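You operate a simulated robot arm through the tools that you are given. There is no shell and no other tool.

Carry out the task below with a simulated two-armed robot. There is one attempt and no reset: what you move stays moved.

JOB
Fill the empty blue can with 110 ml of blue water.
Fine: it is in the white tray; stand it in the blue slider, blue dial to BLUE, slider in, green button once, slider out; leave the orange switch on. Set down upright: what you pick out. Where these are worked on the way, their far stop is far enough and under half their travel is too little: blue slider.

It is judged by the outcome, as a careful person would: the job done as asked, and still so three seconds after it is handed in. It fails if anything else is knocked over, pushed out of place, dropped, spilled or broken.

ROBOT AND FRAMES
Two 7-joint arms with fingered hands on one trunk that stands fixed in place. Base frame: the origin is at the foot of the trunk, x ahead of it, y to its left, z up. Units: mm, degrees, N and s.
The left shoulder is at [61, 173, 1116], the right one opposite. Each reaches about 777 mm from its shoulder. Payload 3.5 kg a hand.
The TCP of each hand is the grasp point between the finger pads, 25 mm short of the fingertips. In the tool frame z runs along the fingers and y along their closing line. The gripper opens to 88 mm; its body begins 29 mm behind the TCP. The gripper is a hand of 3 fingers: y runs from the thumb to the fingers, the wrist lies at [-13, -97, -162] in the tool frame, and closing takes about 1.5 s.
Orientation is that of the tool frame in the base frame, as [roll, pitch, yaw] about the fixed x, y, z axes, in that order (R = Rz(yaw) Ry(pitch) Rx(roll)). With the fingers straight down and the wrist toward the robot, the tool's x, y and z point along [0, 1, 0], [1, 0, 0] and [0, 0, -1] of the base frame.

CONTROLS
- The arms move only by the tool nudge_tool. It takes "left_motion", "right_motion" or both (then of equal length, played together; a hand with none holds still); each is a list of rows, each a list of 7 numbers: the turn, a rotation vector about the base's x, y, z in degrees, then the shift along the base's x, y, z in cm, then the closure, from 0 (fully open) to 1 (shut). In form: [[ax, ay, az, x, y, z, jaw], ...]. A call has 1 to 20 rows; each row shifts and turns the commanded pose from where the row before left it. Rows are played at 5 a second. More than 50 mm and 8.6 degrees between two rows, or a gripper value outside its range, and nothing of the call is played. Where a pose cannot be reached the arm comes as near as it can. A force on the tool above 70 N (or 10 N above the force at the start of the call, whichever is more), or a blocked arm, ends the call early, and 0.2 s more pass. Each finger travels about 72 mm/s and halts on what it meets, pressing with about 25 N; the grip force reading is that of the motor and also rises with nothing between the fingers. The clock runs only during rows and for 0.2 s after the last one: add rows that do not move to give the fingers time. It gives the time, the measured TCP pose, the force on the tool (base axes), the opening and the grip force at its end, in the units of the frame above (readings bear some noise), with the torque about the TCP (base axes, N m) and any sound that the robot's microphone picked up.
- Cameras (640 x 400 px; columns grow to the right, rows downward): "scene" is now at [160, -50.6, 1341.6]; the picture's right is [-0.49, -0.87, 0.08], its down [-0.45, 0.17, -0.88] and it looks along [0.75, -0.46, -0.48] (base axes); focal length 297 px, centre (320, 200). "left" rides on the left gripper at [-58, -85, -99] in its tool frame; the picture's right is [-0.67, -0.35, 0.66], its down [0.69, -0.63, 0.37] and it looks along [0.28, 0.69, 0.66] (tool axes); focal length 261 px, centre (320, 200). "right" rides on the right gripper at [58, -85, -99] in its tool frame; the picture's right is [-0.67, 0.35, -0.66], its down [-0.69, -0.63, 0.37] and it looks along [-0.29, 0.69, 0.66] (tool axes); focal length 261 px, centre (320, 200).
- capture(camera): a new picture of that camera. No time passes.
- slide_trunk(by): moves the trunk up (or, below 0, down) by that many mm; the arms and the scene camera ride with it, the base frame stays. It gives what a move gives, with no picture.
- grasp_type(shape, hand): the hand has 3 fingers and takes this shape, open, in about a second: jaw (thumb against the fingers, like two jaws); tri (thumb and two fingers); tip (a fingertip pinch); poke (one finger out to press); point (the index stretched); flat (the hand flat); cup (the hand cupped); fist (a fist). The gripper value then closes the fingers along that shape, each until it touches; the sizes above hold for jaw. It gives what a move gives, with no picture.
- aim_head(pan, tilt): turns the head with the scene camera to pan (to the left, within 86 degrees either way) and tilt (down, from -29 to 69), counted from straight ahead of the robot (the tilt from the chest, where the trunk bows). It gives what a move gives.
- probe_pixels(camera, pixels): for up to 12 pixels [column, row] of the newest picture of that camera ("zoom" is the newest enlarged one), the place [x, y, z] in the base frame of the surface seen there, good to about 3 mm, but the place of the scene camera against the robot may be out by one fixed shift of up to 18 mm in any direction. No time passes.
- zoom(camera, box): a new picture of the part [left, top, right, bottom] of that camera's present view, enlarged. No time passes.
- hand_in(): hands the job in; it is judged then, once.

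Leave the grippers open and the arms clear of the work at the hand-in unless told otherwise.

The tools are called as a command line: name --argument value ..., lists and objects as JSON in quotes. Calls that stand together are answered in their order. nudge_tool: Moves the arms, as the interface text tells. Its arguments: {"type":"object","properties":{"left_motion":{"type":"array"},"right_motion":{"type":"array"}},"required":[]} The other tools are called the same way: slide_trunk (by) moves the trunk up or down; grasp_type (shape, hand) gives the hand a shape; aim_head (pan, tilt) turns the head that bears the scene camera; capture (camera) takes a picture; probe_pixels (camera, pixels) gives the place of the surface under pixels of a picture; zoom (camera, box) takes an enlarged picture of a part of a camera's view; hand_in () hands the job in.

At the start:

```text
time_s: 0.0
left_position: [448.5, -81.7, 1228.7]
left_tcp_rot: [180.0, 0.0, 90.0]
left_ft_force: [-0.4, 0.3, 0.7]
left_torque: [0.0, 0.01, -0.02]
left_finger_gap: 87.7
left_finger_force: 0.2
left_shape: jaw
right_position: [303.4, -470.8, 1178.3]
right_tcp_rot: [179.9, 0.1, 89.9]
right_ft_force: [0.6, -0.3, 0.7]
right_torque: [0.03, -0.02, 0.0]
right_finger_gap: 87.6
right_finger_force: 0.0
right_shape: jaw
trunk travel left (down, up): [-200.0, 255.0]
head pan, tilt (commanded): [-29.6, 20.0]
```

scene: 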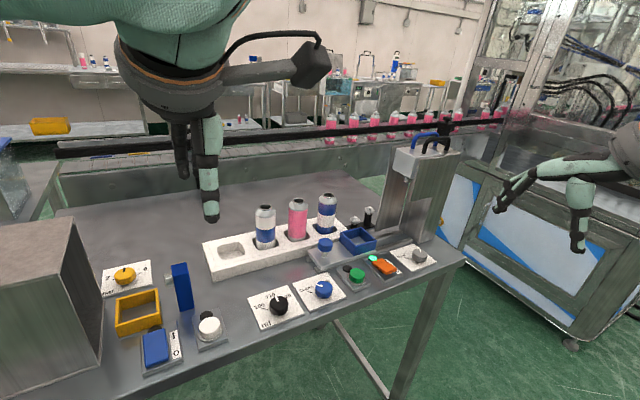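
right: 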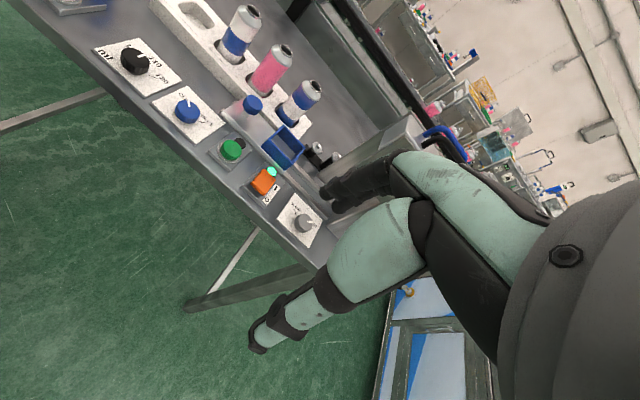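
left: 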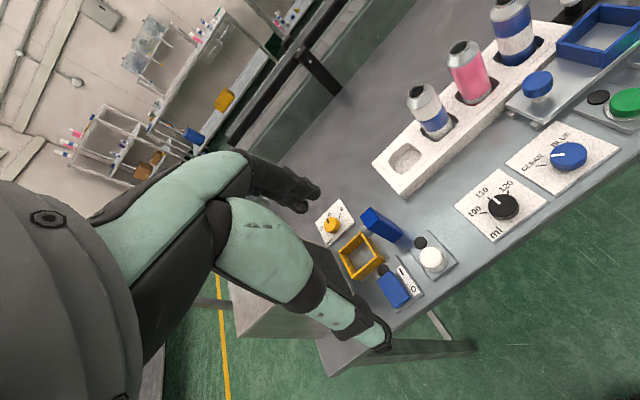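

I see the bench with a white tray holding three cans (about [265,225], [297,217], [327,210]), a blue slider box at [357,238], dials, and a green button. I'll zoom in on these areas first to read the details.

zoom --camera "scene" --box '[190, 170, 350, 270]'

zoom --camera "scene" --box '[300, 130, 476, 240]'

zoom --camera "scene" --box '[240, 220, 448, 350]'

zoom --camera "left" --box '[380, 0, 640, 240]'

```text
4.00 times, centred on (270, 220) of scene
```

zoom: 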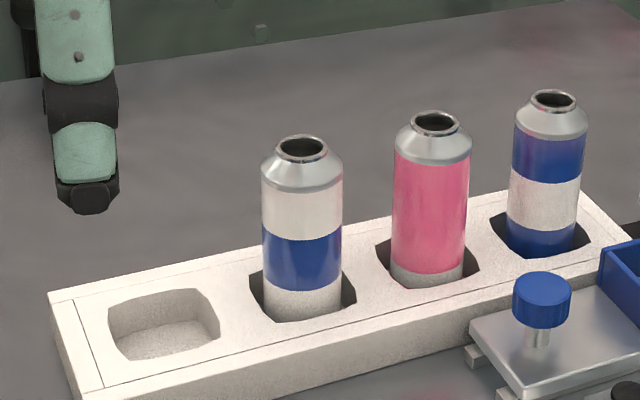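

```text
3.64 times, centred on (388, 185) of scene
```

zoom: 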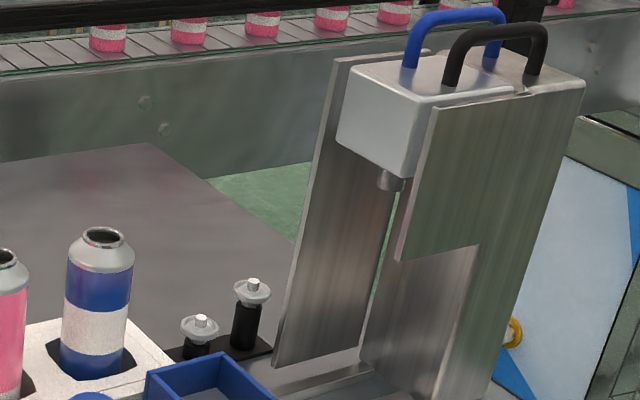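

```text
3.08 times, centred on (344, 285) of scene
```

zoom: 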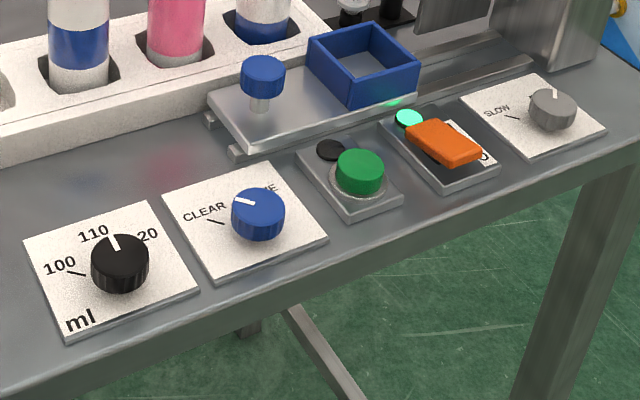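

```text
1.67 times, centred on (510, 120) of left
```

zoom: 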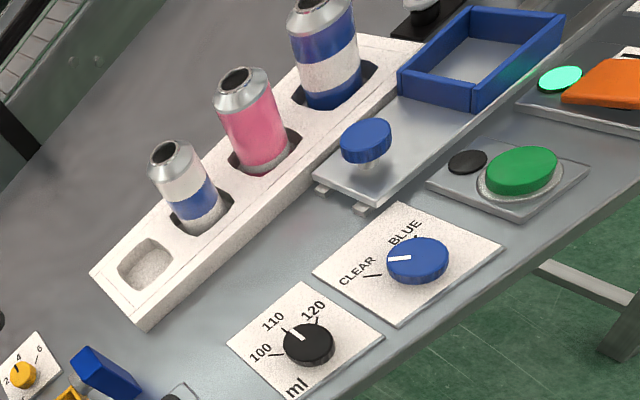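

Two cans have blue on them, so I need to find out which one is empty. I'll turn the head toward the machine and tray for a better view.

aim_head --pan -34 --tilt 38

capture --camera "scene"

```text
time_s: 0.8
left_position: [448.1, -81.7, 1227.9]
left_tcp_rot: [179.9, 0.1, 90.0]
left_ft_force: [-0.2, 0.4, 0.5]
left_torque: [-0.04, -0.01, 0.02]
left_finger_gap: 87.6
left_finger_force: 0.1
left_shape: jaw
right_position: [303.4, -470.1, 1176.8]
right_tcp_rot: [179.9, 0.1, 90.0]
right_ft_force: [0.1, -0.7, 0.4]
right_torque: [-0.01, 0.02, 0.0]
right_finger_gap: 87.8
right_finger_force: 0.1
right_shape: jaw
trunk travel left (down, up): [-200.0, 255.0]
head pan, tilt (commanded): [-34.0, 38.0]
```

```text
taken
```

scene: 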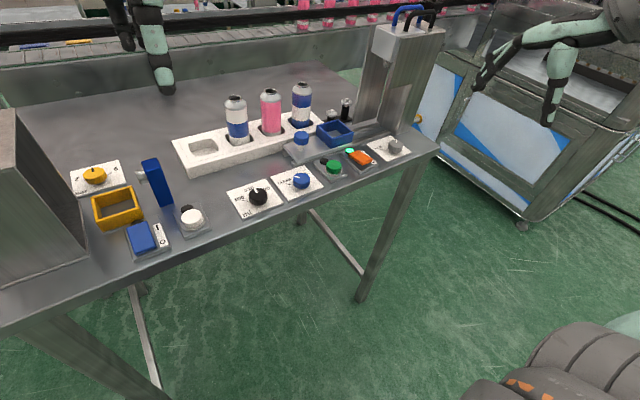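

The tray and machine are in view. I'll probe the can tops, tray, slider, dials, button and table.

probe_pixels --camera "scene" --pixels '[[237, 104], [270, 94], [301, 86], [202, 149], [301, 138], [335, 127], [258, 195], [301, 180], [333, 166], [361, 158], [396, 145], [230, 70]]'

zoom --camera "scene" --box '[210, 70, 350, 158]'

zoom --camera "scene" --box '[220, 120, 420, 220]'

```text
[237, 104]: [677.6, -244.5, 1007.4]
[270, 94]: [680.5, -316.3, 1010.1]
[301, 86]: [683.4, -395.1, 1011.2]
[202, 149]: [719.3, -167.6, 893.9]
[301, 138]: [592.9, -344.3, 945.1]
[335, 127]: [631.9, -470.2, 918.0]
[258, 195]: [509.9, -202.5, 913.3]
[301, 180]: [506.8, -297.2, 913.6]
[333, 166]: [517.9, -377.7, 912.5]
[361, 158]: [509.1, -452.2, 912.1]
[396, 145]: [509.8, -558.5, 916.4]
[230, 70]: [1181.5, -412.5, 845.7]
```

```text
4.55 times, centred on (280, 114) of scene
```

zoom: 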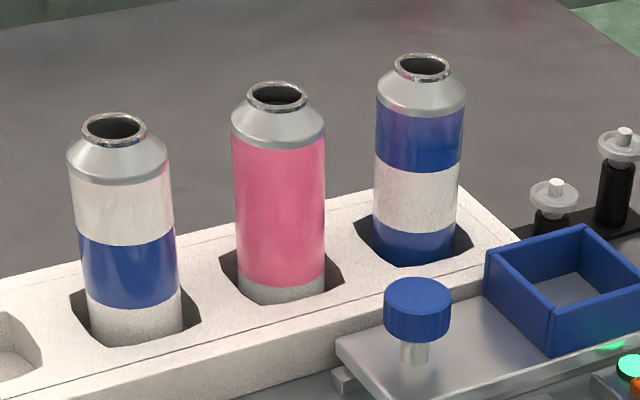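

```text
3.20 times, centred on (320, 170) of scene
```

zoom: 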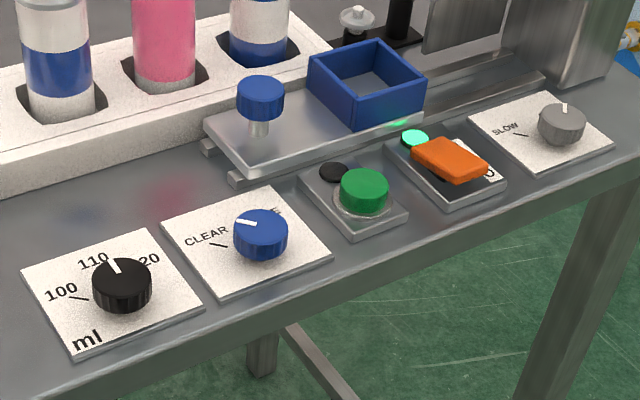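

The cans stand at x≈680 and y≈-245, -316 and -395, with tops at z≈1010. The slider box is near (632,-470) and the blue dial near (507,-297). I'll probe a few more points: the obstacles on the left, the machine nozzle and handles, and the slider rails.

probe_pixels --camera "scene" --pixels '[[15, 115], [70, 240], [152, 165], [300, 155], [287, 152], [392, 18], [372, 40], [402, 45], [360, 125], [410, 75], [332, 114], [346, 105]]'

zoom --camera "scene" --box '[280, 0, 460, 160]'

```text
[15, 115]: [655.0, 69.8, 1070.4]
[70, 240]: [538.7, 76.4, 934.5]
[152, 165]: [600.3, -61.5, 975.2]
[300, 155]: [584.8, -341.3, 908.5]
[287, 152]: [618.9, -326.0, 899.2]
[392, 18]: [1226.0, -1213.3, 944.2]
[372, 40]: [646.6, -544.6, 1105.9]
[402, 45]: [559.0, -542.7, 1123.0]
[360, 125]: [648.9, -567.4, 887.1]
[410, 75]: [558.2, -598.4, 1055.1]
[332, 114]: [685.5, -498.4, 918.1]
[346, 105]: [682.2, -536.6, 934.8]
```

```text
2.50 times, centred on (370, 80) of scene
```

zoom: 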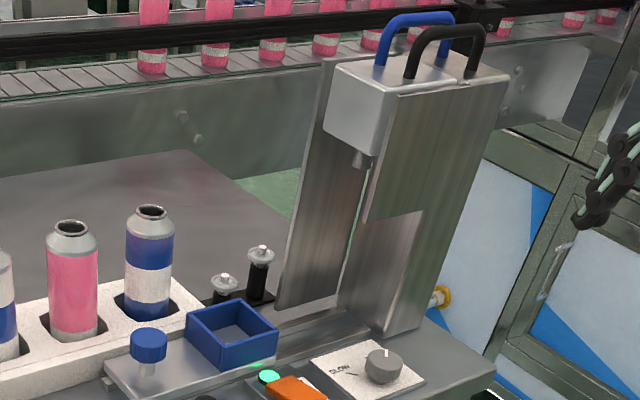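

The left hand isn't needed for now, so I'll move it left, away from the can area. At the same time I'll bring the right hand over the tray at a safe height (z≈1180) so its camera can look into the cans.

nudge_tool --left_motion '[[0, 0, 0, -0.5, 2, 0, 0], [0, 0, 0, -0.5, 2, 0, 0], [0, 0, 0, -0.5, 2, 0, 0], [0, 0, 0, -0.5, 2, 0, 0], [0, 0, 0, -0.5, 2, 0, 0], [0, 0, 0, -0.5, 2, 0, 0], [0, 0, 0, -0.5, 2, 0, 0], [0, 0, 0, -0.5, 2, 0, 0]]' --right_motion '[[0, 0, 0, 3.3, 1.2, 0.3, 0], [0, 0, 0, 3.3, 1.2, 0.3, 0], [0, 0, 0, 3.3, 1.2, 0.3, 0], [0, 0, 0, 3.3, 1.2, 0.3, 0], [0, 0, 0, 3.3, 1.2, 0.3, 0], [0, 0, 0, 3.3, 1.2, 0.3, 0], [0, 0, 0, 3.3, 1.2, 0.3, 0], [0, 0, 0, 3.3, 1.2, 0.3, 0]]'

capture --camera "right"

capture --camera "scene"

```text
time_s: 2.6
left_position: [409.1, 79.5, 1228.9]
left_tcp_rot: [-179.9, 0.1, 89.9]
left_ft_force: [-0.3, 0.2, -0.2]
left_torque: [0.0, 0.0, 0.0]
left_finger_gap: 87.3
left_finger_force: 0.0
left_shape: jaw
right_position: [569.8, -374.3, 1200.7]
right_tcp_rot: [180.0, 0.2, 90.0]
right_ft_force: [-0.1, 0.9, 0.4]
right_torque: [0.01, 0.03, -0.02]
right_finger_gap: 87.8
right_finger_force: 0.0
right_shape: jaw
trunk travel left (down, up): [-200.0, 255.0]
head pan, tilt (commanded): [-34.0, 38.0]
```

```text
taken
```

right: 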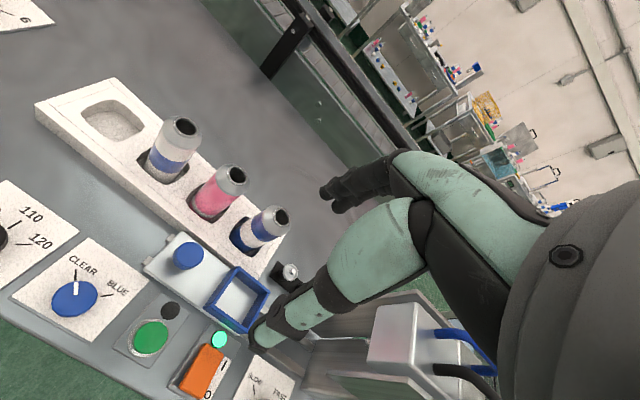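

```text
taken
```

scene: 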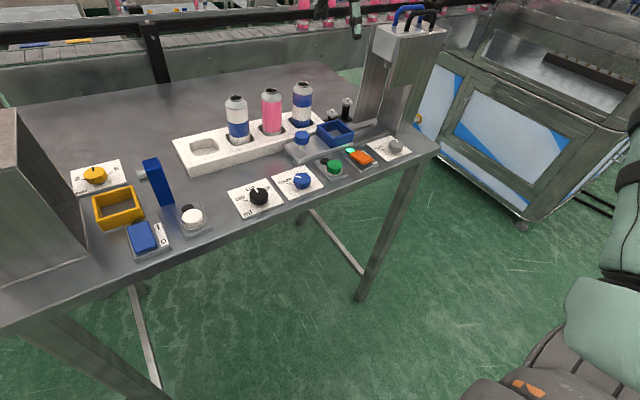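

The right camera now shows the dials clearly. The blue dial points at CLEAR. I'll zoom in on the dials and can mouths.

zoom --camera "right" --box '[0, 170, 240, 390]'

zoom --camera "right" --box '[130, 100, 310, 260]'

probe_pixels --camera "right" --pixels '[[182, 124], [234, 173], [282, 216], [75, 298], [151, 337], [187, 254], [237, 297], [237, 268], [268, 289], [232, 330], [207, 303], [245, 395]]'

```text
1.82 times, centred on (120, 280) of right
```

zoom: 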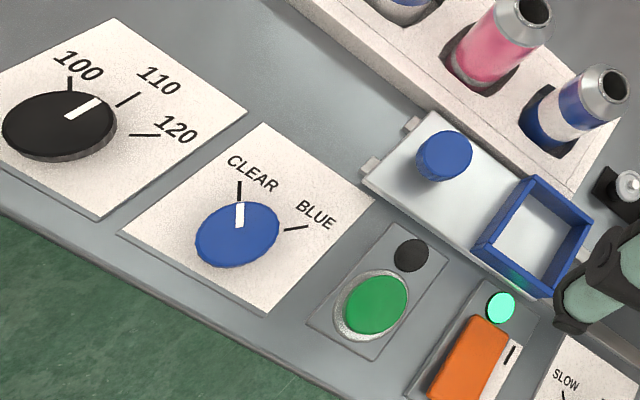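

```text
2.50 times, centred on (220, 180) of right
```

zoom: 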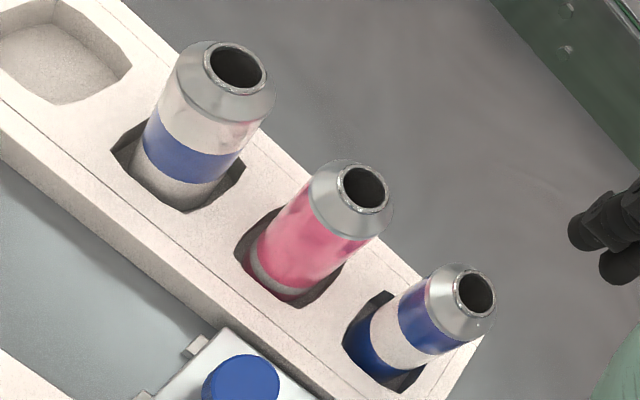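

```text
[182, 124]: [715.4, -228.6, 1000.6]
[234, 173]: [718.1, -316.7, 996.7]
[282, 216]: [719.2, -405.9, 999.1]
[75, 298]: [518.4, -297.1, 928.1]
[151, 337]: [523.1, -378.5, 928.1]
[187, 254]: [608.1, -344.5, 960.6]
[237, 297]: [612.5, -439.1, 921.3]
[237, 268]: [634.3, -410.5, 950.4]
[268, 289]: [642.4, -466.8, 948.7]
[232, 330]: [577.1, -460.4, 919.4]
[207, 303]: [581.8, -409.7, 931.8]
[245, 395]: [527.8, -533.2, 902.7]
```

The black dial already points at 110 and the blue one at CLEAR. From here all the can mouths look dark. I'll tilt the right hand 35° about y and move it over the tray so its camera looks almost straight down into them.

nudge_tool --right_motion '[[0, 7, 0, 1.9, 0, 0, 0], [0, 7, 0, 1.9, 0, 0, 0], [0, 7, 0, 1.9, 0, 0, 0], [0, 7, 0, 1.9, 0, 0, 0], [0, 7, 0, 1.9, 0, 0, 0], [0, 0, 0, 0, 0, 0, 0]]'

capture --camera "right"

```text
time_s: 4.0
left_position: [407.7, 78.5, 1229.7]
left_tcp_rot: [-180.0, -0.1, 90.0]
left_ft_force: [0.4, 0.5, -0.2]
left_torque: [0.01, 0.01, -0.03]
left_finger_gap: 87.7
left_finger_force: 0.0
left_shape: jaw
right_position: [513.0, -426.5, 1165.1]
right_tcp_rot: [-145.2, 0.0, 90.0]
right_ft_force: [-0.4, -0.4, -0.1]
right_torque: [0.0, 0.02, 0.0]
right_finger_gap: 87.8
right_finger_force: 0.0
right_shape: jaw
right hand out of reach, approached as far as the arm can: row 2, 3, 4, 5
trunk travel left (down, up): [-200.0, 255.0]
head pan, tilt (commanded): [-34.0, 38.0]
```

```text
taken
```

right: 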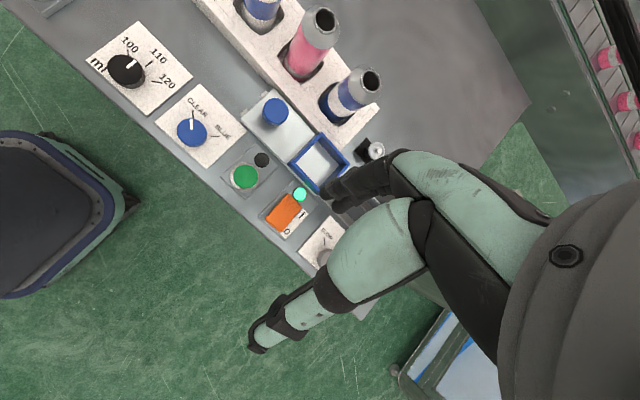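

The hand ran out of reach, but it is tilted and the view is steeper now. I'll zoom in on the can mouths at about [325,18], [371,80] and the partly visible first can.

zoom --camera "right" --box '[230, 0, 400, 110]'

zoom --camera "right" --box '[80, 20, 350, 270]'

```text
3.64 times, centred on (315, 55) of right
```

zoom: 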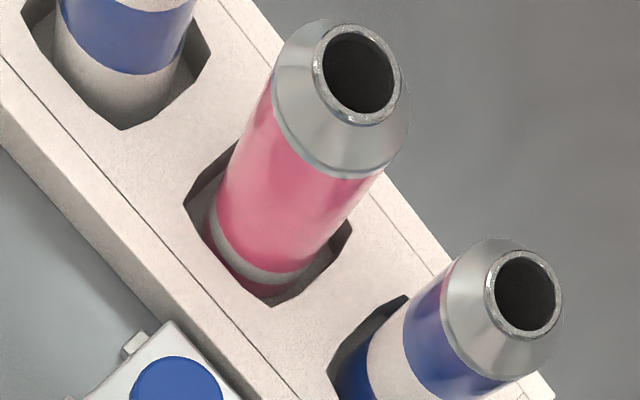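

```text
1.60 times, centred on (215, 145) of right
```

zoom: 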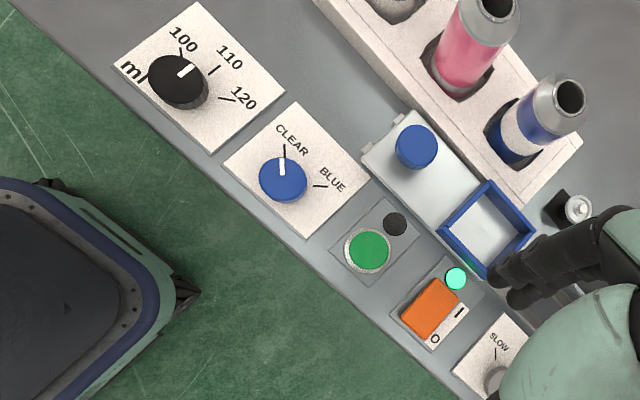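

I can't see the bottoms of the cans from this angle. A straight-down look over the tray needs the right hand turned so its camera leads. I'll raise the trunk 80 mm, then undo the tilt and yaw the right hand by -90° up high.

slide_trunk --by 80

nudge_tool --right_motion '[[0, -7, 0, 0, 0.5, 0, 0], [0, -7, 0, 0, 0.5, 0, 0], [0, -7, 0, 0, 0.5, 0, 0], [0, -7, 0, 0, 0.5, 0, 0], [0, -7, 0, 0, 0.5, 0, 0], [0, 0, -8, 0, 0, 0, 0], [0, 0, -8, 0, 0, 0, 0], [0, 0, -8, 0, 0, 0, 0], [0, 0, -8, 0, 0, 0, 0], [0, 0, -8, 0, 0, 0, 0], [0, 0, -8, 0, 0, 0, 0], [0, 0, -8, 0, 0, 0, 0], [0, 0, -8, 0, 0, 0, 0], [0, 0, -8, 0, 0, 0, 0], [0, 0, -8, 0, 0, 0, 0], [0, 0, -8, 0, 0, 0, 0], [0, 0, -2, 0, 0, 0, 0]]'

```text
time_s: 5.2
left_position: [408.6, 76.9, 1308.6]
left_tcp_rot: [180.0, 0.0, 90.0]
left_ft_force: [0.1, -0.1, 0.4]
left_torque: [-0.03, -0.04, -0.03]
left_finger_gap: 87.5
left_finger_force: 0.0
left_shape: jaw
right_position: [480.1, -426.5, 1291.0]
right_tcp_rot: [-150.2, 0.0, 90.0]
right_ft_force: [-0.2, 0.3, 0.1]
right_torque: [0.02, 0.01, 0.01]
right_finger_gap: 87.8
right_finger_force: 0.0
right_shape: jaw
trunk travel left (down, up): [-280.0, 175.0]
head pan, tilt (commanded): [-34.0, 38.0]
```

```text
time_s: 8.8
left_position: [408.4, 77.6, 1309.0]
left_tcp_rot: [180.0, 0.0, 89.9]
left_ft_force: [-0.1, 0.2, -0.1]
left_torque: [0.01, -0.01, -0.04]
left_finger_gap: 87.5
left_finger_force: 0.1
left_shape: jaw
right_position: [480.7, -418.4, 1296.8]
right_tcp_rot: [175.0, 0.0, -0.1]
right_ft_force: [-0.4, 0.1, 0.7]
right_torque: [-0.04, 0.04, 0.0]
right_finger_gap: 87.4
right_finger_force: 0.0
right_shape: jaw
right hand out of reach, approached as far as the arm can: row 17
trunk travel left (down, up): [-280.0, 175.0]
head pan, tilt (commanded): [-34.0, 38.0]
```

The yaw worked, and the hand now points straight down with yaw≈0. Next I'll tilt it so the camera looks straight down and move it toward the tray, staying well above the can tops.

nudge_tool --right_motion '[[0, -6, 0, 2, 1.4, -1, 0], [0, -6, 0, 2, 1.4, -1, 0], [0, -6, 0, 2, 1.4, -1, 0], [0, -6, 0, 2, 1.4, -1, 0], [6.5, 0, 0, 2, 1.4, -1, 0], [6.5, 0, 0, 2, 1.4, -1, 0], [6.5, 0, 0, 2, 1.4, -1, 0], [6.5, 0, 0, 2, 1.4, -1, 0], [6.5, 0, 0, 1, 0, -1, 0], [6.5, 0, 0, 0, 0, -1, 0]]'

capture --camera "right"

capture --camera "scene"

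```text
time_s: 11.0
left_position: [407.4, 78.2, 1307.2]
left_tcp_rot: [-180.0, 0.0, 90.0]
left_ft_force: [-0.1, -0.2, 0.3]
left_torque: [0.01, 0.02, -0.04]
left_finger_gap: 87.5
left_finger_force: 0.0
left_shape: jaw
right_position: [564.2, -374.1, 1215.3]
right_tcp_rot: [-146.7, -17.0, -13.1]
right_ft_force: [0.9, -0.3, 0.5]
right_torque: [-0.01, 0.0, 0.02]
right_finger_gap: 87.7
right_finger_force: 0.1
right_shape: jaw
right hand out of reach, approached as far as the arm can: row 1, 2, 3, 4, 5, 6, 8
trunk travel left (down, up): [-280.0, 175.0]
head pan, tilt (commanded): [-34.0, 38.0]
```

```text
taken
```

right: 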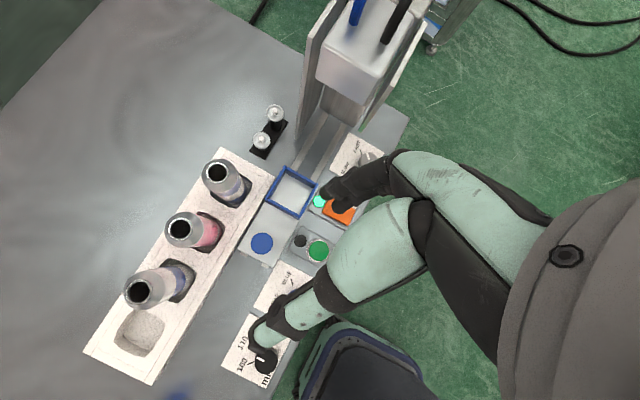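

```text
taken
```

scene: 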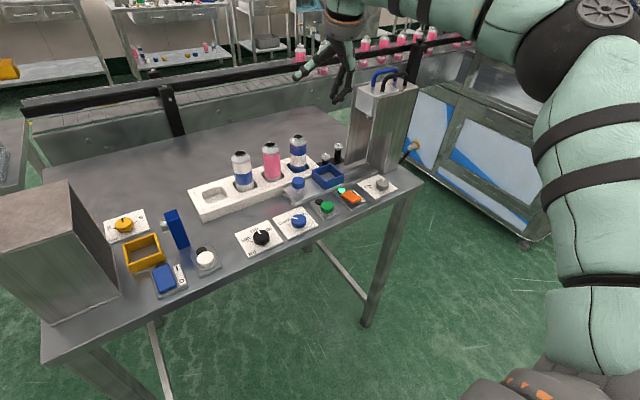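

This view is much steeper. I'll zoom in on the three can mouths at [217,172], [178,231] and [139,291].

zoom --camera "right" --box '[180, 140, 260, 190]'

zoom --camera "right" --box '[140, 205, 220, 255]'

zoom --camera "right" --box '[110, 260, 190, 310]'

probe_pixels --camera "right" --pixels '[[217, 172], [178, 231], [139, 291], [262, 243], [319, 249], [283, 167], [317, 188], [267, 198], [299, 220], [292, 192], [262, 140], [275, 113]]'

```text
8.00 times, centred on (220, 165) of right
```

zoom: 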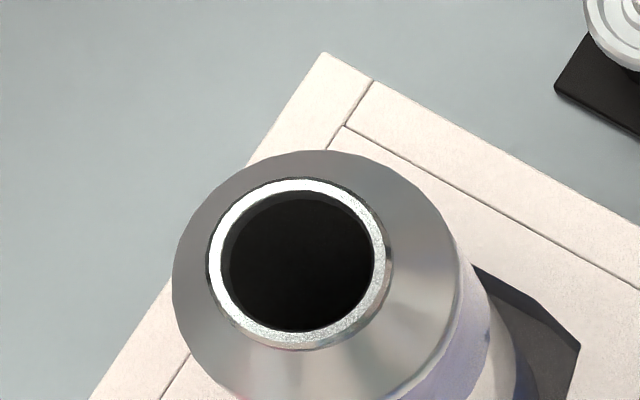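

```text
8.00 times, centred on (180, 230) of right
```

zoom: 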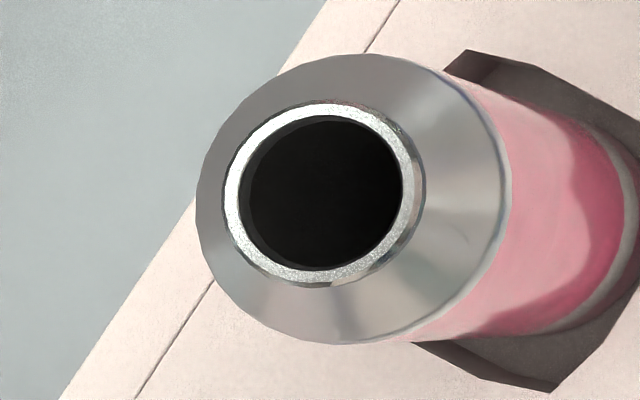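

```text
8.00 times, centred on (150, 285) of right
```

zoom: 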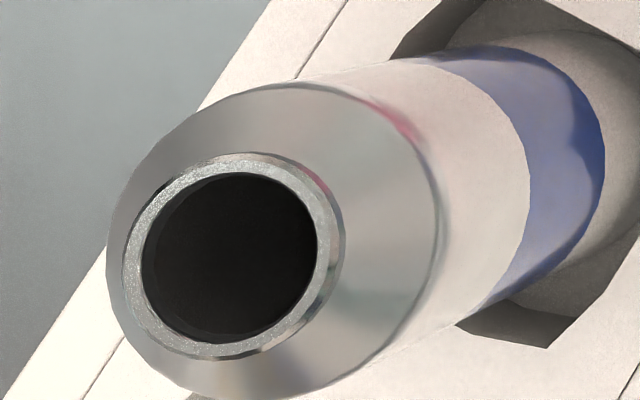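

```text
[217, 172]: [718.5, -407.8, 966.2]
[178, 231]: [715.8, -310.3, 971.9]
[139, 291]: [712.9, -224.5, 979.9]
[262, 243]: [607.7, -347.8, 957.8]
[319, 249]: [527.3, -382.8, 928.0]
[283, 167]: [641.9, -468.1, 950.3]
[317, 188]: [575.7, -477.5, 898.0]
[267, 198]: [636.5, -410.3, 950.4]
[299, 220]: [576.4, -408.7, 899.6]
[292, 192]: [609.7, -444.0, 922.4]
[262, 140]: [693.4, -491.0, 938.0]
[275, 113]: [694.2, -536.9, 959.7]
```

All three mouths look dark, so I can't tell yet whether any can holds liquid. I'll probe the depth inside each mouth, starting with the third can.

zoom --camera "right" --box '[205, 160, 229, 175]'

probe_pixels --camera "right" --pixels '[[217, 172], [219, 174], [221, 176], [222, 178], [223, 177], [220, 178], [224, 179], [213, 168], [210, 166], [208, 165], [226, 181], [230, 184]]'

probe_pixels --camera "right" --pixels '[[178, 231], [180, 231], [182, 232], [184, 232], [186, 232], [188, 232], [183, 230], [185, 229], [190, 233], [139, 291], [143, 287], [146, 285]]'

```text
16.00 times, centred on (217, 168) of right
```

zoom: 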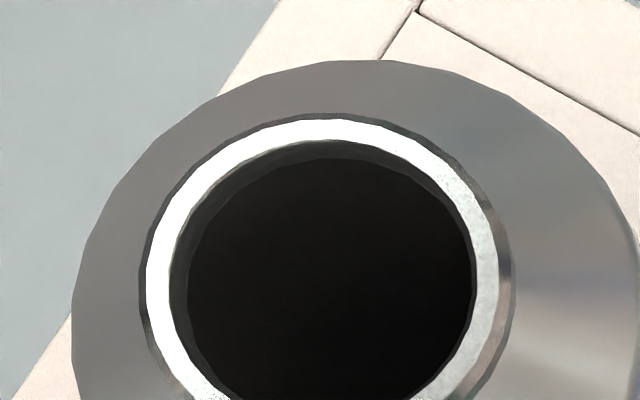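

```text
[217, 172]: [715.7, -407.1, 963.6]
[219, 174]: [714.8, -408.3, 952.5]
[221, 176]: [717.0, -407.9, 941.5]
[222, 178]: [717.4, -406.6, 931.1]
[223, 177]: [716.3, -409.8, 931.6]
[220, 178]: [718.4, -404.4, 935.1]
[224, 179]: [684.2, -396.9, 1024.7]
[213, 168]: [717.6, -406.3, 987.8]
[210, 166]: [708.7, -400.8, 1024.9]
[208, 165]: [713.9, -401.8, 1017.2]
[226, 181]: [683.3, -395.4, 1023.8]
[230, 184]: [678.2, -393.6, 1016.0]
```

```text
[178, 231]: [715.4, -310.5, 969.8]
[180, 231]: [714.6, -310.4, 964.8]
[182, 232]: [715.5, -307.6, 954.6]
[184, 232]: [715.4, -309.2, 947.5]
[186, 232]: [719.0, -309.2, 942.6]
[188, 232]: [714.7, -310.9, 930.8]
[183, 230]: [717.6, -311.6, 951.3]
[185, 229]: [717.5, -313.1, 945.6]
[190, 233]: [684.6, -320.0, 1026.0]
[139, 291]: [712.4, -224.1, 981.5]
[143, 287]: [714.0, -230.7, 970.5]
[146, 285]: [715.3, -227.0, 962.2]
```

The rim is at z≈1025 and the third can is hollow down to at least z≈931, so it's empty, and so is the pink one. Now I'll probe deep into the first can, on the near side of its mouth around [147,277].

probe_pixels --camera "right" --pixels '[[143, 282], [145, 280], [147, 279], [147, 277], [148, 276], [146, 275], [149, 278], [145, 273], [150, 275], [149, 281], [135, 290], [142, 274]]'

zoom --camera "right" --box '[126, 272, 150, 287]'

```text
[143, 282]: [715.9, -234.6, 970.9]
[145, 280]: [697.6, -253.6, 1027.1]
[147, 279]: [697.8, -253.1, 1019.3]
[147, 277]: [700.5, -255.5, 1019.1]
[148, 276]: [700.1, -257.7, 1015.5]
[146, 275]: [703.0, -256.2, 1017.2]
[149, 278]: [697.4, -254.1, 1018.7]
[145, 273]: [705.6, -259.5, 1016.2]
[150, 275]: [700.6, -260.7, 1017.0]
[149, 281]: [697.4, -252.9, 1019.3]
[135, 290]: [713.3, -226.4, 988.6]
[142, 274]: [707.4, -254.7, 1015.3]
```

```text
16.00 times, centred on (138, 280) of right
```

zoom: 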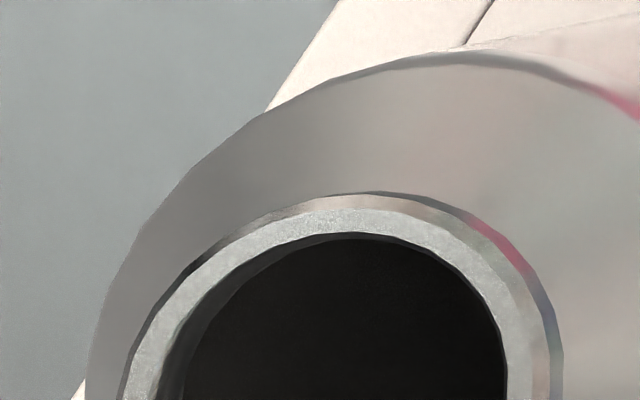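

The mouth of the first can is centred at about [139,292], so I'll probe its near inner edge around [147,290].

probe_pixels --camera "right" --pixels '[[144, 291], [145, 291], [146, 290], [147, 290], [147, 289], [148, 289], [148, 291], [147, 287], [147, 293], [146, 295], [149, 290], [150, 289]]'

```text
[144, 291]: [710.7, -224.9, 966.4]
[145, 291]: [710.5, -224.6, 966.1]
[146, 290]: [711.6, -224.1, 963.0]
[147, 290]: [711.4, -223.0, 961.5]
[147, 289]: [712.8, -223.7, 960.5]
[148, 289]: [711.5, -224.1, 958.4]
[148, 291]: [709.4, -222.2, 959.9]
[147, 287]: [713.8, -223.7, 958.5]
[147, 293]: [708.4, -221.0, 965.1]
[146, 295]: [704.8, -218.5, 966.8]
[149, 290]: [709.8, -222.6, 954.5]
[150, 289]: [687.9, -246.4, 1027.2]
```

All three cans are empty. The can that is mostly blue (blue–white–blue, the third one at y≈-400) is therefore the blue can; the first is a white can with a blue band. I'll now measure the geometry around it precisely.

zoom --camera "right" --box '[185, 140, 281, 200]'

probe_pixels --camera "zoom" --pixels '[[320, 200], [200, 150], [260, 250], [300, 250], [330, 60], [340, 260], [380, 290], [430, 330], [470, 200], [520, 260], [90, 200], [180, 250]]'

zoom --camera "right" --box '[230, 150, 350, 260]'

```text
6.67 times, centred on (233, 170) of right
```

zoom: 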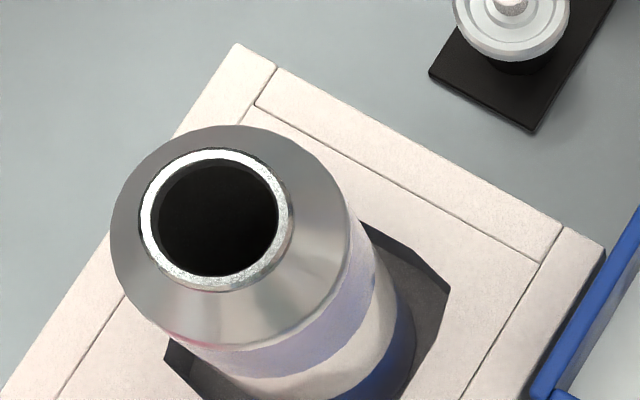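

```text
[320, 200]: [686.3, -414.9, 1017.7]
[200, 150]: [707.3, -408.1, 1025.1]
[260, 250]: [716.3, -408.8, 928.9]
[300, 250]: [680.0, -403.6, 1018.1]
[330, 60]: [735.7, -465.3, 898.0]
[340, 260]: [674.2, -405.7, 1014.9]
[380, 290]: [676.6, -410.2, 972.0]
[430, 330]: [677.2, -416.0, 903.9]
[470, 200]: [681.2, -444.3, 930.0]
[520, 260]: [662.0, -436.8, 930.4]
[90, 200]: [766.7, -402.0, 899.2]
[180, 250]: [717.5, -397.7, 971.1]
```

```text
3.64 times, centred on (290, 205) of right
```

zoom: 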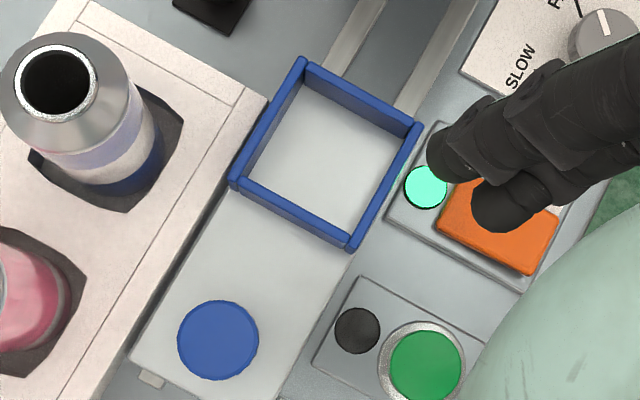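

Now I'll probe the slider box corners, knob and button in this zoom, and then the can rim on all four sides.

probe_pixels --camera "zoom" --pixels '[[304, 62], [416, 126], [352, 245], [237, 183], [305, 165], [218, 340], [182, 335], [258, 345], [218, 303], [427, 365], [357, 330], [135, 350]]'

zoom --camera "right" --box '[185, 140, 281, 200]'

probe_pixels --camera "zoom" --pixels '[[148, 222], [286, 222], [214, 285], [216, 154], [168, 175], [262, 175], [264, 268], [165, 265], [130, 220], [230, 340], [340, 220], [235, 130]]'

```text
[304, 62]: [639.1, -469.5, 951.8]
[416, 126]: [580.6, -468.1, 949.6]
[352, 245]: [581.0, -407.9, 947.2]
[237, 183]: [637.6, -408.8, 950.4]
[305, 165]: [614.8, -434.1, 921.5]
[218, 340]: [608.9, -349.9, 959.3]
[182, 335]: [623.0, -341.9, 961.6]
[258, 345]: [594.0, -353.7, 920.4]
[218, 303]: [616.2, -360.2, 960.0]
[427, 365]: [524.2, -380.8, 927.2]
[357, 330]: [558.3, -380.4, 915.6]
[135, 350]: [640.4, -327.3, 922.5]
```

```text
6.67 times, centred on (233, 170) of right
```

zoom: 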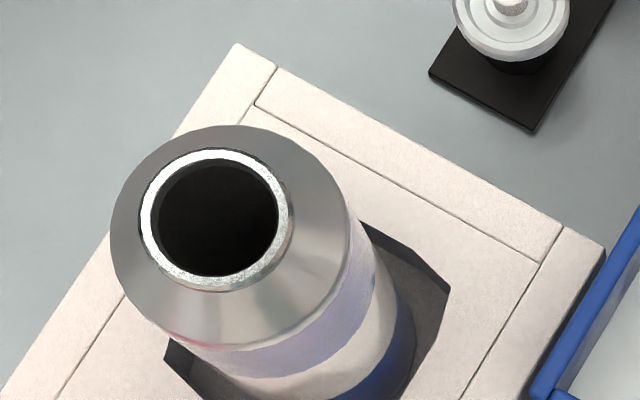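

```text
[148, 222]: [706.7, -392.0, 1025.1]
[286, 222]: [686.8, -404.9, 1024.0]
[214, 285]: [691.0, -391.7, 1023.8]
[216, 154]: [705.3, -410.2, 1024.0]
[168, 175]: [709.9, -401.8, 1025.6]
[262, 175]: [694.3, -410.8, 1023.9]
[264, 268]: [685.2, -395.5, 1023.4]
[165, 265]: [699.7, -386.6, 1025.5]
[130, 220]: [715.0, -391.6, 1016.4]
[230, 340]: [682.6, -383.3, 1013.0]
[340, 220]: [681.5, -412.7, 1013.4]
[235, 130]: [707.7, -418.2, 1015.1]
```

The can's axis is at (697,-399) with its rim at z=1025. The slider box is centred at about (609.5,-438.5), with floor 922 and rim 950. The knob is at (609,-347, top 960). For the can grasp I'll turn the right hand to yaw 45, leaning back 15° so the closing line stays level, while moving above the slider.

nudge_tool --right_motion '[[-4.03, -0.9, 5.93, 0.4, -0.3, -0.4, 0], [-4.03, -0.9, 5.93, 0.4, -0.3, -0.4, 0], [-4.03, -0.9, 5.93, 0.4, -0.3, -0.4, 0], [-4.03, -0.9, 5.93, 0.4, -0.3, -0.4, 0], [-4.03, -0.9, 5.93, 0.4, -0.3, -0.4, 0], [-4.03, -0.9, 5.93, 0.4, -0.3, -0.4, 0], [-4.03, -0.9, 5.93, 0.4, -0.3, -0.4, 0], [-4.03, -0.9, 5.93, 0.4, -0.3, -0.4, 0], [0, 0, 0, 0, 0, 0, 0]]'

capture --camera "right"

capture --camera "scene"

```text
time_s: 13.0
left_position: [409.0, 77.0, 1308.1]
left_tcp_rot: [-179.9, 0.0, 90.0]
left_ft_force: [-0.2, -0.2, -0.6]
left_torque: [-0.03, 0.01, -0.02]
left_finger_gap: 87.5
left_finger_force: 0.1
left_shape: jaw
right_position: [596.0, -398.0, 1183.7]
right_tcp_rot: [179.6, -15.0, 45.2]
right_ft_force: [0.1, 0.1, 0.5]
right_torque: [-0.03, 0.01, 0.01]
right_finger_gap: 87.7
right_finger_force: 0.0
right_shape: jaw
trunk travel left (down, up): [-280.0, 175.0]
head pan, tilt (commanded): [-34.0, 38.0]
```

```text
taken
```

right: 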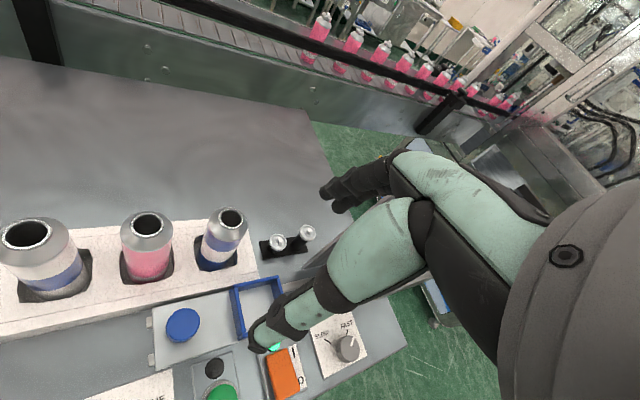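

```text
taken
```

scene: 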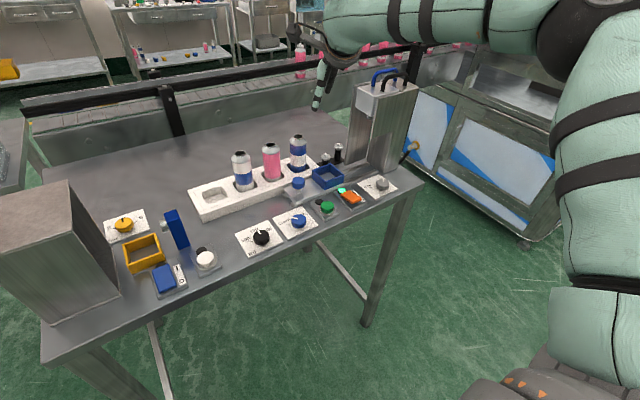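

The orientation is exactly as planned: roll≈180, pitch -15, yaw 45. I'll re-measure the can's rim and the slider box from this pose to cross-check.

zoom --camera "right" --box '[180, 195, 300, 270]'

probe_pixels --camera "zoom" --pixels '[[203, 120], [337, 120], [268, 75], [272, 165], [225, 88], [315, 88], [315, 155], [225, 152], [130, 250], [235, 270], [290, 290], [200, 350]]'

```text
5.33 times, centred on (240, 232) of right
```

zoom: 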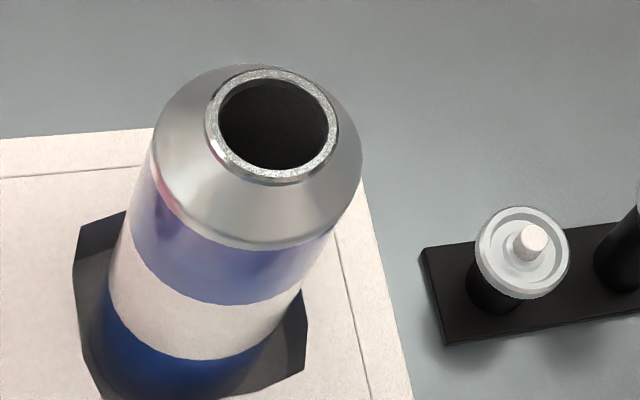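

```text
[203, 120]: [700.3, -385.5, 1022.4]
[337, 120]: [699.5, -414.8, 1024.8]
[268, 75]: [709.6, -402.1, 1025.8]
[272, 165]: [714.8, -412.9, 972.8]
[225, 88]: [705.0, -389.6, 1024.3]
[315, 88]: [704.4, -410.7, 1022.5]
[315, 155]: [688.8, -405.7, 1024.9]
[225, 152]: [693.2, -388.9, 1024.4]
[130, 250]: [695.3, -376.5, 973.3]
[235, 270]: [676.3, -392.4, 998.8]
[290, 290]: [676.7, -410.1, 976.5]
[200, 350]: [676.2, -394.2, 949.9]
```

The measurements agree: rim centre (698,-399.5), body radius about 23 mm. I'll move to above the can at TCP z≈1085, with the fingers still above its rim.

nudge_tool --right_motion '[[0, 0, 0, 2.5, 0, -1.6, 0], [0, 0, 0, 2.5, 0, -2.0, 0], [0, 0, 0, 2.5, -0.1, -2.5, 0], [0, 0, 0, 2.65, -0.05, -3.4, 0], [0, 0, 0, 0, 0, 0, 0]]'

capture --camera "right"

capture --camera "scene"

```text
time_s: 14.2
left_position: [408.2, 79.2, 1307.7]
left_tcp_rot: [179.9, 0.0, 90.1]
left_ft_force: [0.0, -0.6, 0.9]
left_torque: [0.02, -0.02, 0.0]
left_finger_gap: 87.5
left_finger_force: 0.0
left_shape: jaw
right_position: [609.7, -412.7, 1105.4]
right_tcp_rot: [179.7, -15.1, 45.2]
right_ft_force: [-0.1, 0.1, -0.4]
right_torque: [0.03, -0.01, -0.02]
right_finger_gap: 88.2
right_finger_force: 0.1
right_shape: jaw
right hand out of reach, approached as far as the arm can: row 1, 2, 3, 4
trunk travel left (down, up): [-280.0, 175.0]
head pan, tilt (commanded): [-34.0, 38.0]
```

```text
taken
```

right: 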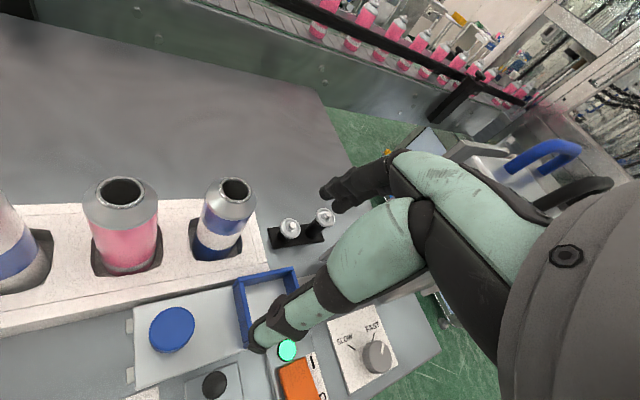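

```text
taken
```

scene: 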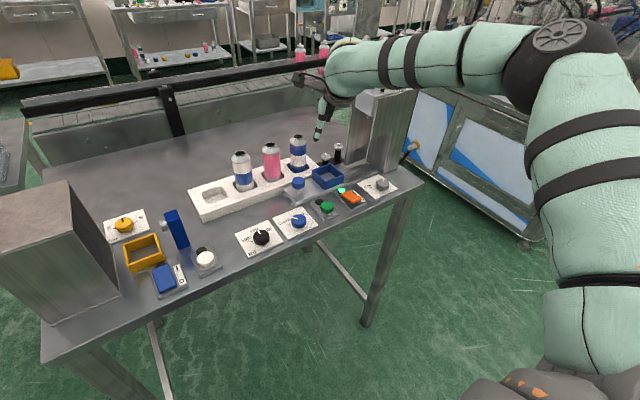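

With that sideways lean the wrist limit stops me at x≈610. I'll change the grasp: yaw about 70° so the hand lines up with the arm, with only 5° of forward tilt. I'll re-orient here at height first.

nudge_tool --right_motion '[[-5.3, 5.3, 0, 0, 0, 0.5, 0], [-5.3, 5.3, 0, 0, 0, 0.5, 0], [0, 0, 8.4, 0, 0, 0.5, 0], [0, 0, 8.4, 0, 0, 0, 0], [0, 0, 8.4, 0, 0, 0, 0], [-1.7, -4.7, 0, 0, 0, 0, 0], [0, 0, 0, 0, 0, 0, 0]]'

```text
time_s: 15.8
left_position: [409.4, 77.7, 1307.6]
left_tcp_rot: [180.0, 0.0, 90.0]
left_ft_force: [0.6, -0.2, -0.2]
left_torque: [-0.02, -0.01, 0.01]
left_finger_gap: 87.8
left_finger_force: 0.1
left_shape: jaw
right_position: [580.6, -418.1, 1126.7]
right_tcp_rot: [174.8, 0.1, 70.4]
right_ft_force: [-0.8, 0.8, -0.5]
right_torque: [0.01, -0.02, -0.04]
right_finger_gap: 88.0
right_finger_force: 0.1
right_shape: jaw
right hand out of reach, approached as far as the arm can: row 1, 2
trunk travel left (down, up): [-280.0, 175.0]
head pan, tilt (commanded): [-34.0, 38.0]
```

The hand is now at rpy [175,0,70]. I'll test the outward reach in small steps toward (640,-405,1100).

nudge_tool --right_motion '[[0, 0, 0, 2, 0.3, -0.8, 0], [0, 0, 0, 2, 0.3, -0.8, 0], [0, 0, 0, 2, 0.3, -0.8, 0], [0, 0, 0, 0, 0, 0, 0]]'

```text
time_s: 16.8
left_position: [408.3, 78.9, 1309.3]
left_tcp_rot: [-179.9, 0.1, 90.0]
left_ft_force: [0.1, -1.0, -0.1]
left_torque: [0.01, -0.03, 0.0]
left_finger_gap: 87.6
left_finger_force: 0.1
left_shape: jaw
right_position: [612.6, -414.4, 1108.7]
right_tcp_rot: [174.8, 0.1, 70.2]
right_ft_force: [-0.8, -0.2, -0.4]
right_torque: [0.02, 0.02, 0.02]
right_finger_gap: 87.8
right_finger_force: 0.0
right_shape: jaw
right hand out of reach, approached as far as the arm can: row 2, 3
trunk travel left (down, up): [-280.0, 175.0]
head pan, tilt (commanded): [-34.0, 38.0]
```

I'm still limited near x≈612. The elbow looks to be in an awkward raised posture after the earlier -90° yaw. I'll look at the arm in the scene picture.

aim_head --pan -50 --tilt 25

capture --camera "scene"

```text
time_s: 17.6
left_position: [408.1, 77.5, 1308.3]
left_tcp_rot: [-180.0, 0.0, 89.9]
left_ft_force: [-0.1, 0.2, 0.2]
left_torque: [0.02, 0.03, 0.01]
left_finger_gap: 87.4
left_finger_force: 0.0
left_shape: jaw
right_position: [612.3, -414.1, 1109.0]
right_tcp_rot: [174.7, 0.1, 70.2]
right_ft_force: [-0.7, 0.0, -0.1]
right_torque: [-0.01, -0.01, -0.01]
right_finger_gap: 88.0
right_finger_force: 0.2
right_shape: jaw
trunk travel left (down, up): [-280.0, 175.0]
head pan, tilt (commanded): [-50.0, 25.0]
```

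```text
taken
```

scene: 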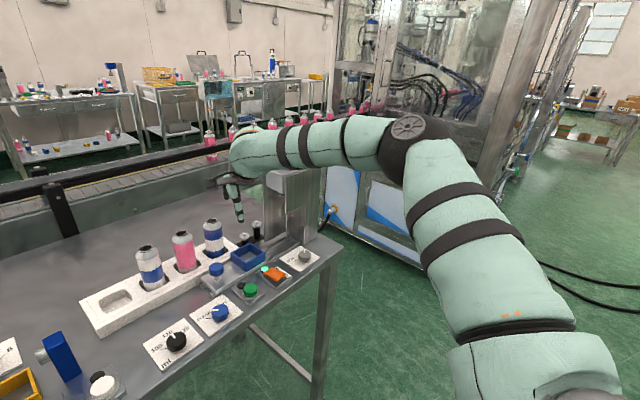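

I'll probe the elbow and forearm points to understand this posture.

probe_pixels --camera "scene" --pixels '[[407, 128], [350, 140], [300, 145], [250, 152], [235, 175], [460, 200], [500, 290], [440, 165]]'

```text
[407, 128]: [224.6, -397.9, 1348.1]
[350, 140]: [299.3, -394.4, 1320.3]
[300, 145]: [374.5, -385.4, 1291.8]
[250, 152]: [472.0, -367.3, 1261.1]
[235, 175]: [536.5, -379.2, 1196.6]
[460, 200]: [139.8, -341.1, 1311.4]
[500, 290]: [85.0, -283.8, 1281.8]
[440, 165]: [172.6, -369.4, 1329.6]
```

The elbow isn't fully straight, so a joint limit is what's stopping it rather than distance. I'll go back to the plain downward orientation (yaw 90) and try the outward move again in small steps at this height.

nudge_tool --right_motion '[[1.7, 4.7, 0, -1, 0, 0, 0], [0, 0, 6.6, -1, 0, 0, 0], [0, 0, 6.6, 0, 0, 0, 0], [0, 0, 6.6, 0, 0, 0, 0], [0, 0, 0, 2, 0, 0, 0], [0, 0, 0, 2, 0, 0, 0], [0, 0, 0, 2, 0, 0, 0], [0, 0, 0, 0, 0, 0, 0]]'

```text
time_s: 19.4
left_position: [409.8, 78.5, 1308.9]
left_tcp_rot: [180.0, 0.1, 89.9]
left_ft_force: [-0.1, -0.7, -0.6]
left_torque: [0.01, -0.02, -0.02]
left_finger_gap: 87.5
left_finger_force: 0.1
left_shape: jaw
right_position: [606.9, -413.3, 1116.7]
right_tcp_rot: [179.8, 0.0, 90.1]
right_ft_force: [-0.1, -0.8, 0.2]
right_torque: [0.01, 0.01, 0.02]
right_finger_gap: 87.9
right_finger_force: 0.0
right_shape: jaw
right hand out of reach, approached as far as the arm can: row 5, 6, 7
trunk travel left (down, up): [-280.0, 175.0]
head pan, tilt (commanded): [-50.0, 25.0]
```

The reach is still limited, and the elbow is stuck up and outward. I'll retreat to near the starting pose so the arm can settle back into a lower-elbow posture, then look again.

nudge_tool --right_motion '[[0, 0, 0, -3.6, -0.5, 0.6, 0], [0, 0, 0, -3.6, -0.5, 0.6, 0], [0, 0, 0, -3.6, -0.5, 0.6, 0], [0, 0, 0, -3.6, -0.5, 0.6, 0], [0, 0, 0, -3.6, -0.5, 0.6, 0], [0, 0, 0, -3.6, -0.5, 0.6, 0], [0, 0, 0, -3.6, -0.5, 0.6, 0], [0, 0, 0, -3.6, -0.5, 0.6, 0]]'

capture --camera "scene"

```text
time_s: 21.2
left_position: [407.1, 78.5, 1308.8]
left_tcp_rot: [179.8, 0.0, 90.0]
left_ft_force: [-0.8, 0.4, -0.3]
left_torque: [0.01, 0.03, -0.01]
left_finger_gap: 87.6
left_finger_force: 0.0
left_shape: jaw
right_position: [316.1, -453.7, 1163.9]
right_tcp_rot: [179.7, 0.0, 90.1]
right_ft_force: [-0.3, 0.0, -0.7]
right_torque: [-0.01, 0.01, 0.02]
right_finger_gap: 87.9
right_finger_force: 0.0
right_shape: jaw
trunk travel left (down, up): [-280.0, 175.0]
head pan, tilt (commanded): [-50.0, 25.0]
```

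```text
taken
```

scene: 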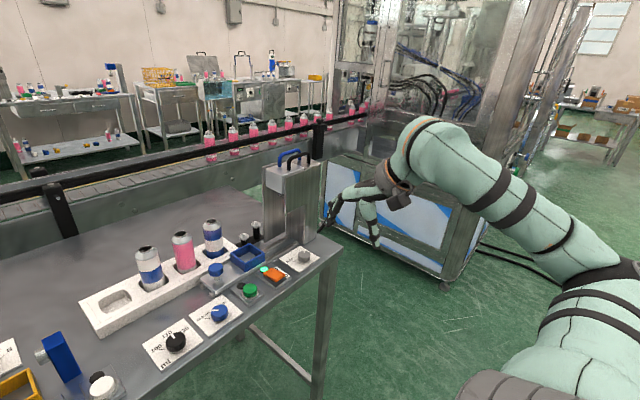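

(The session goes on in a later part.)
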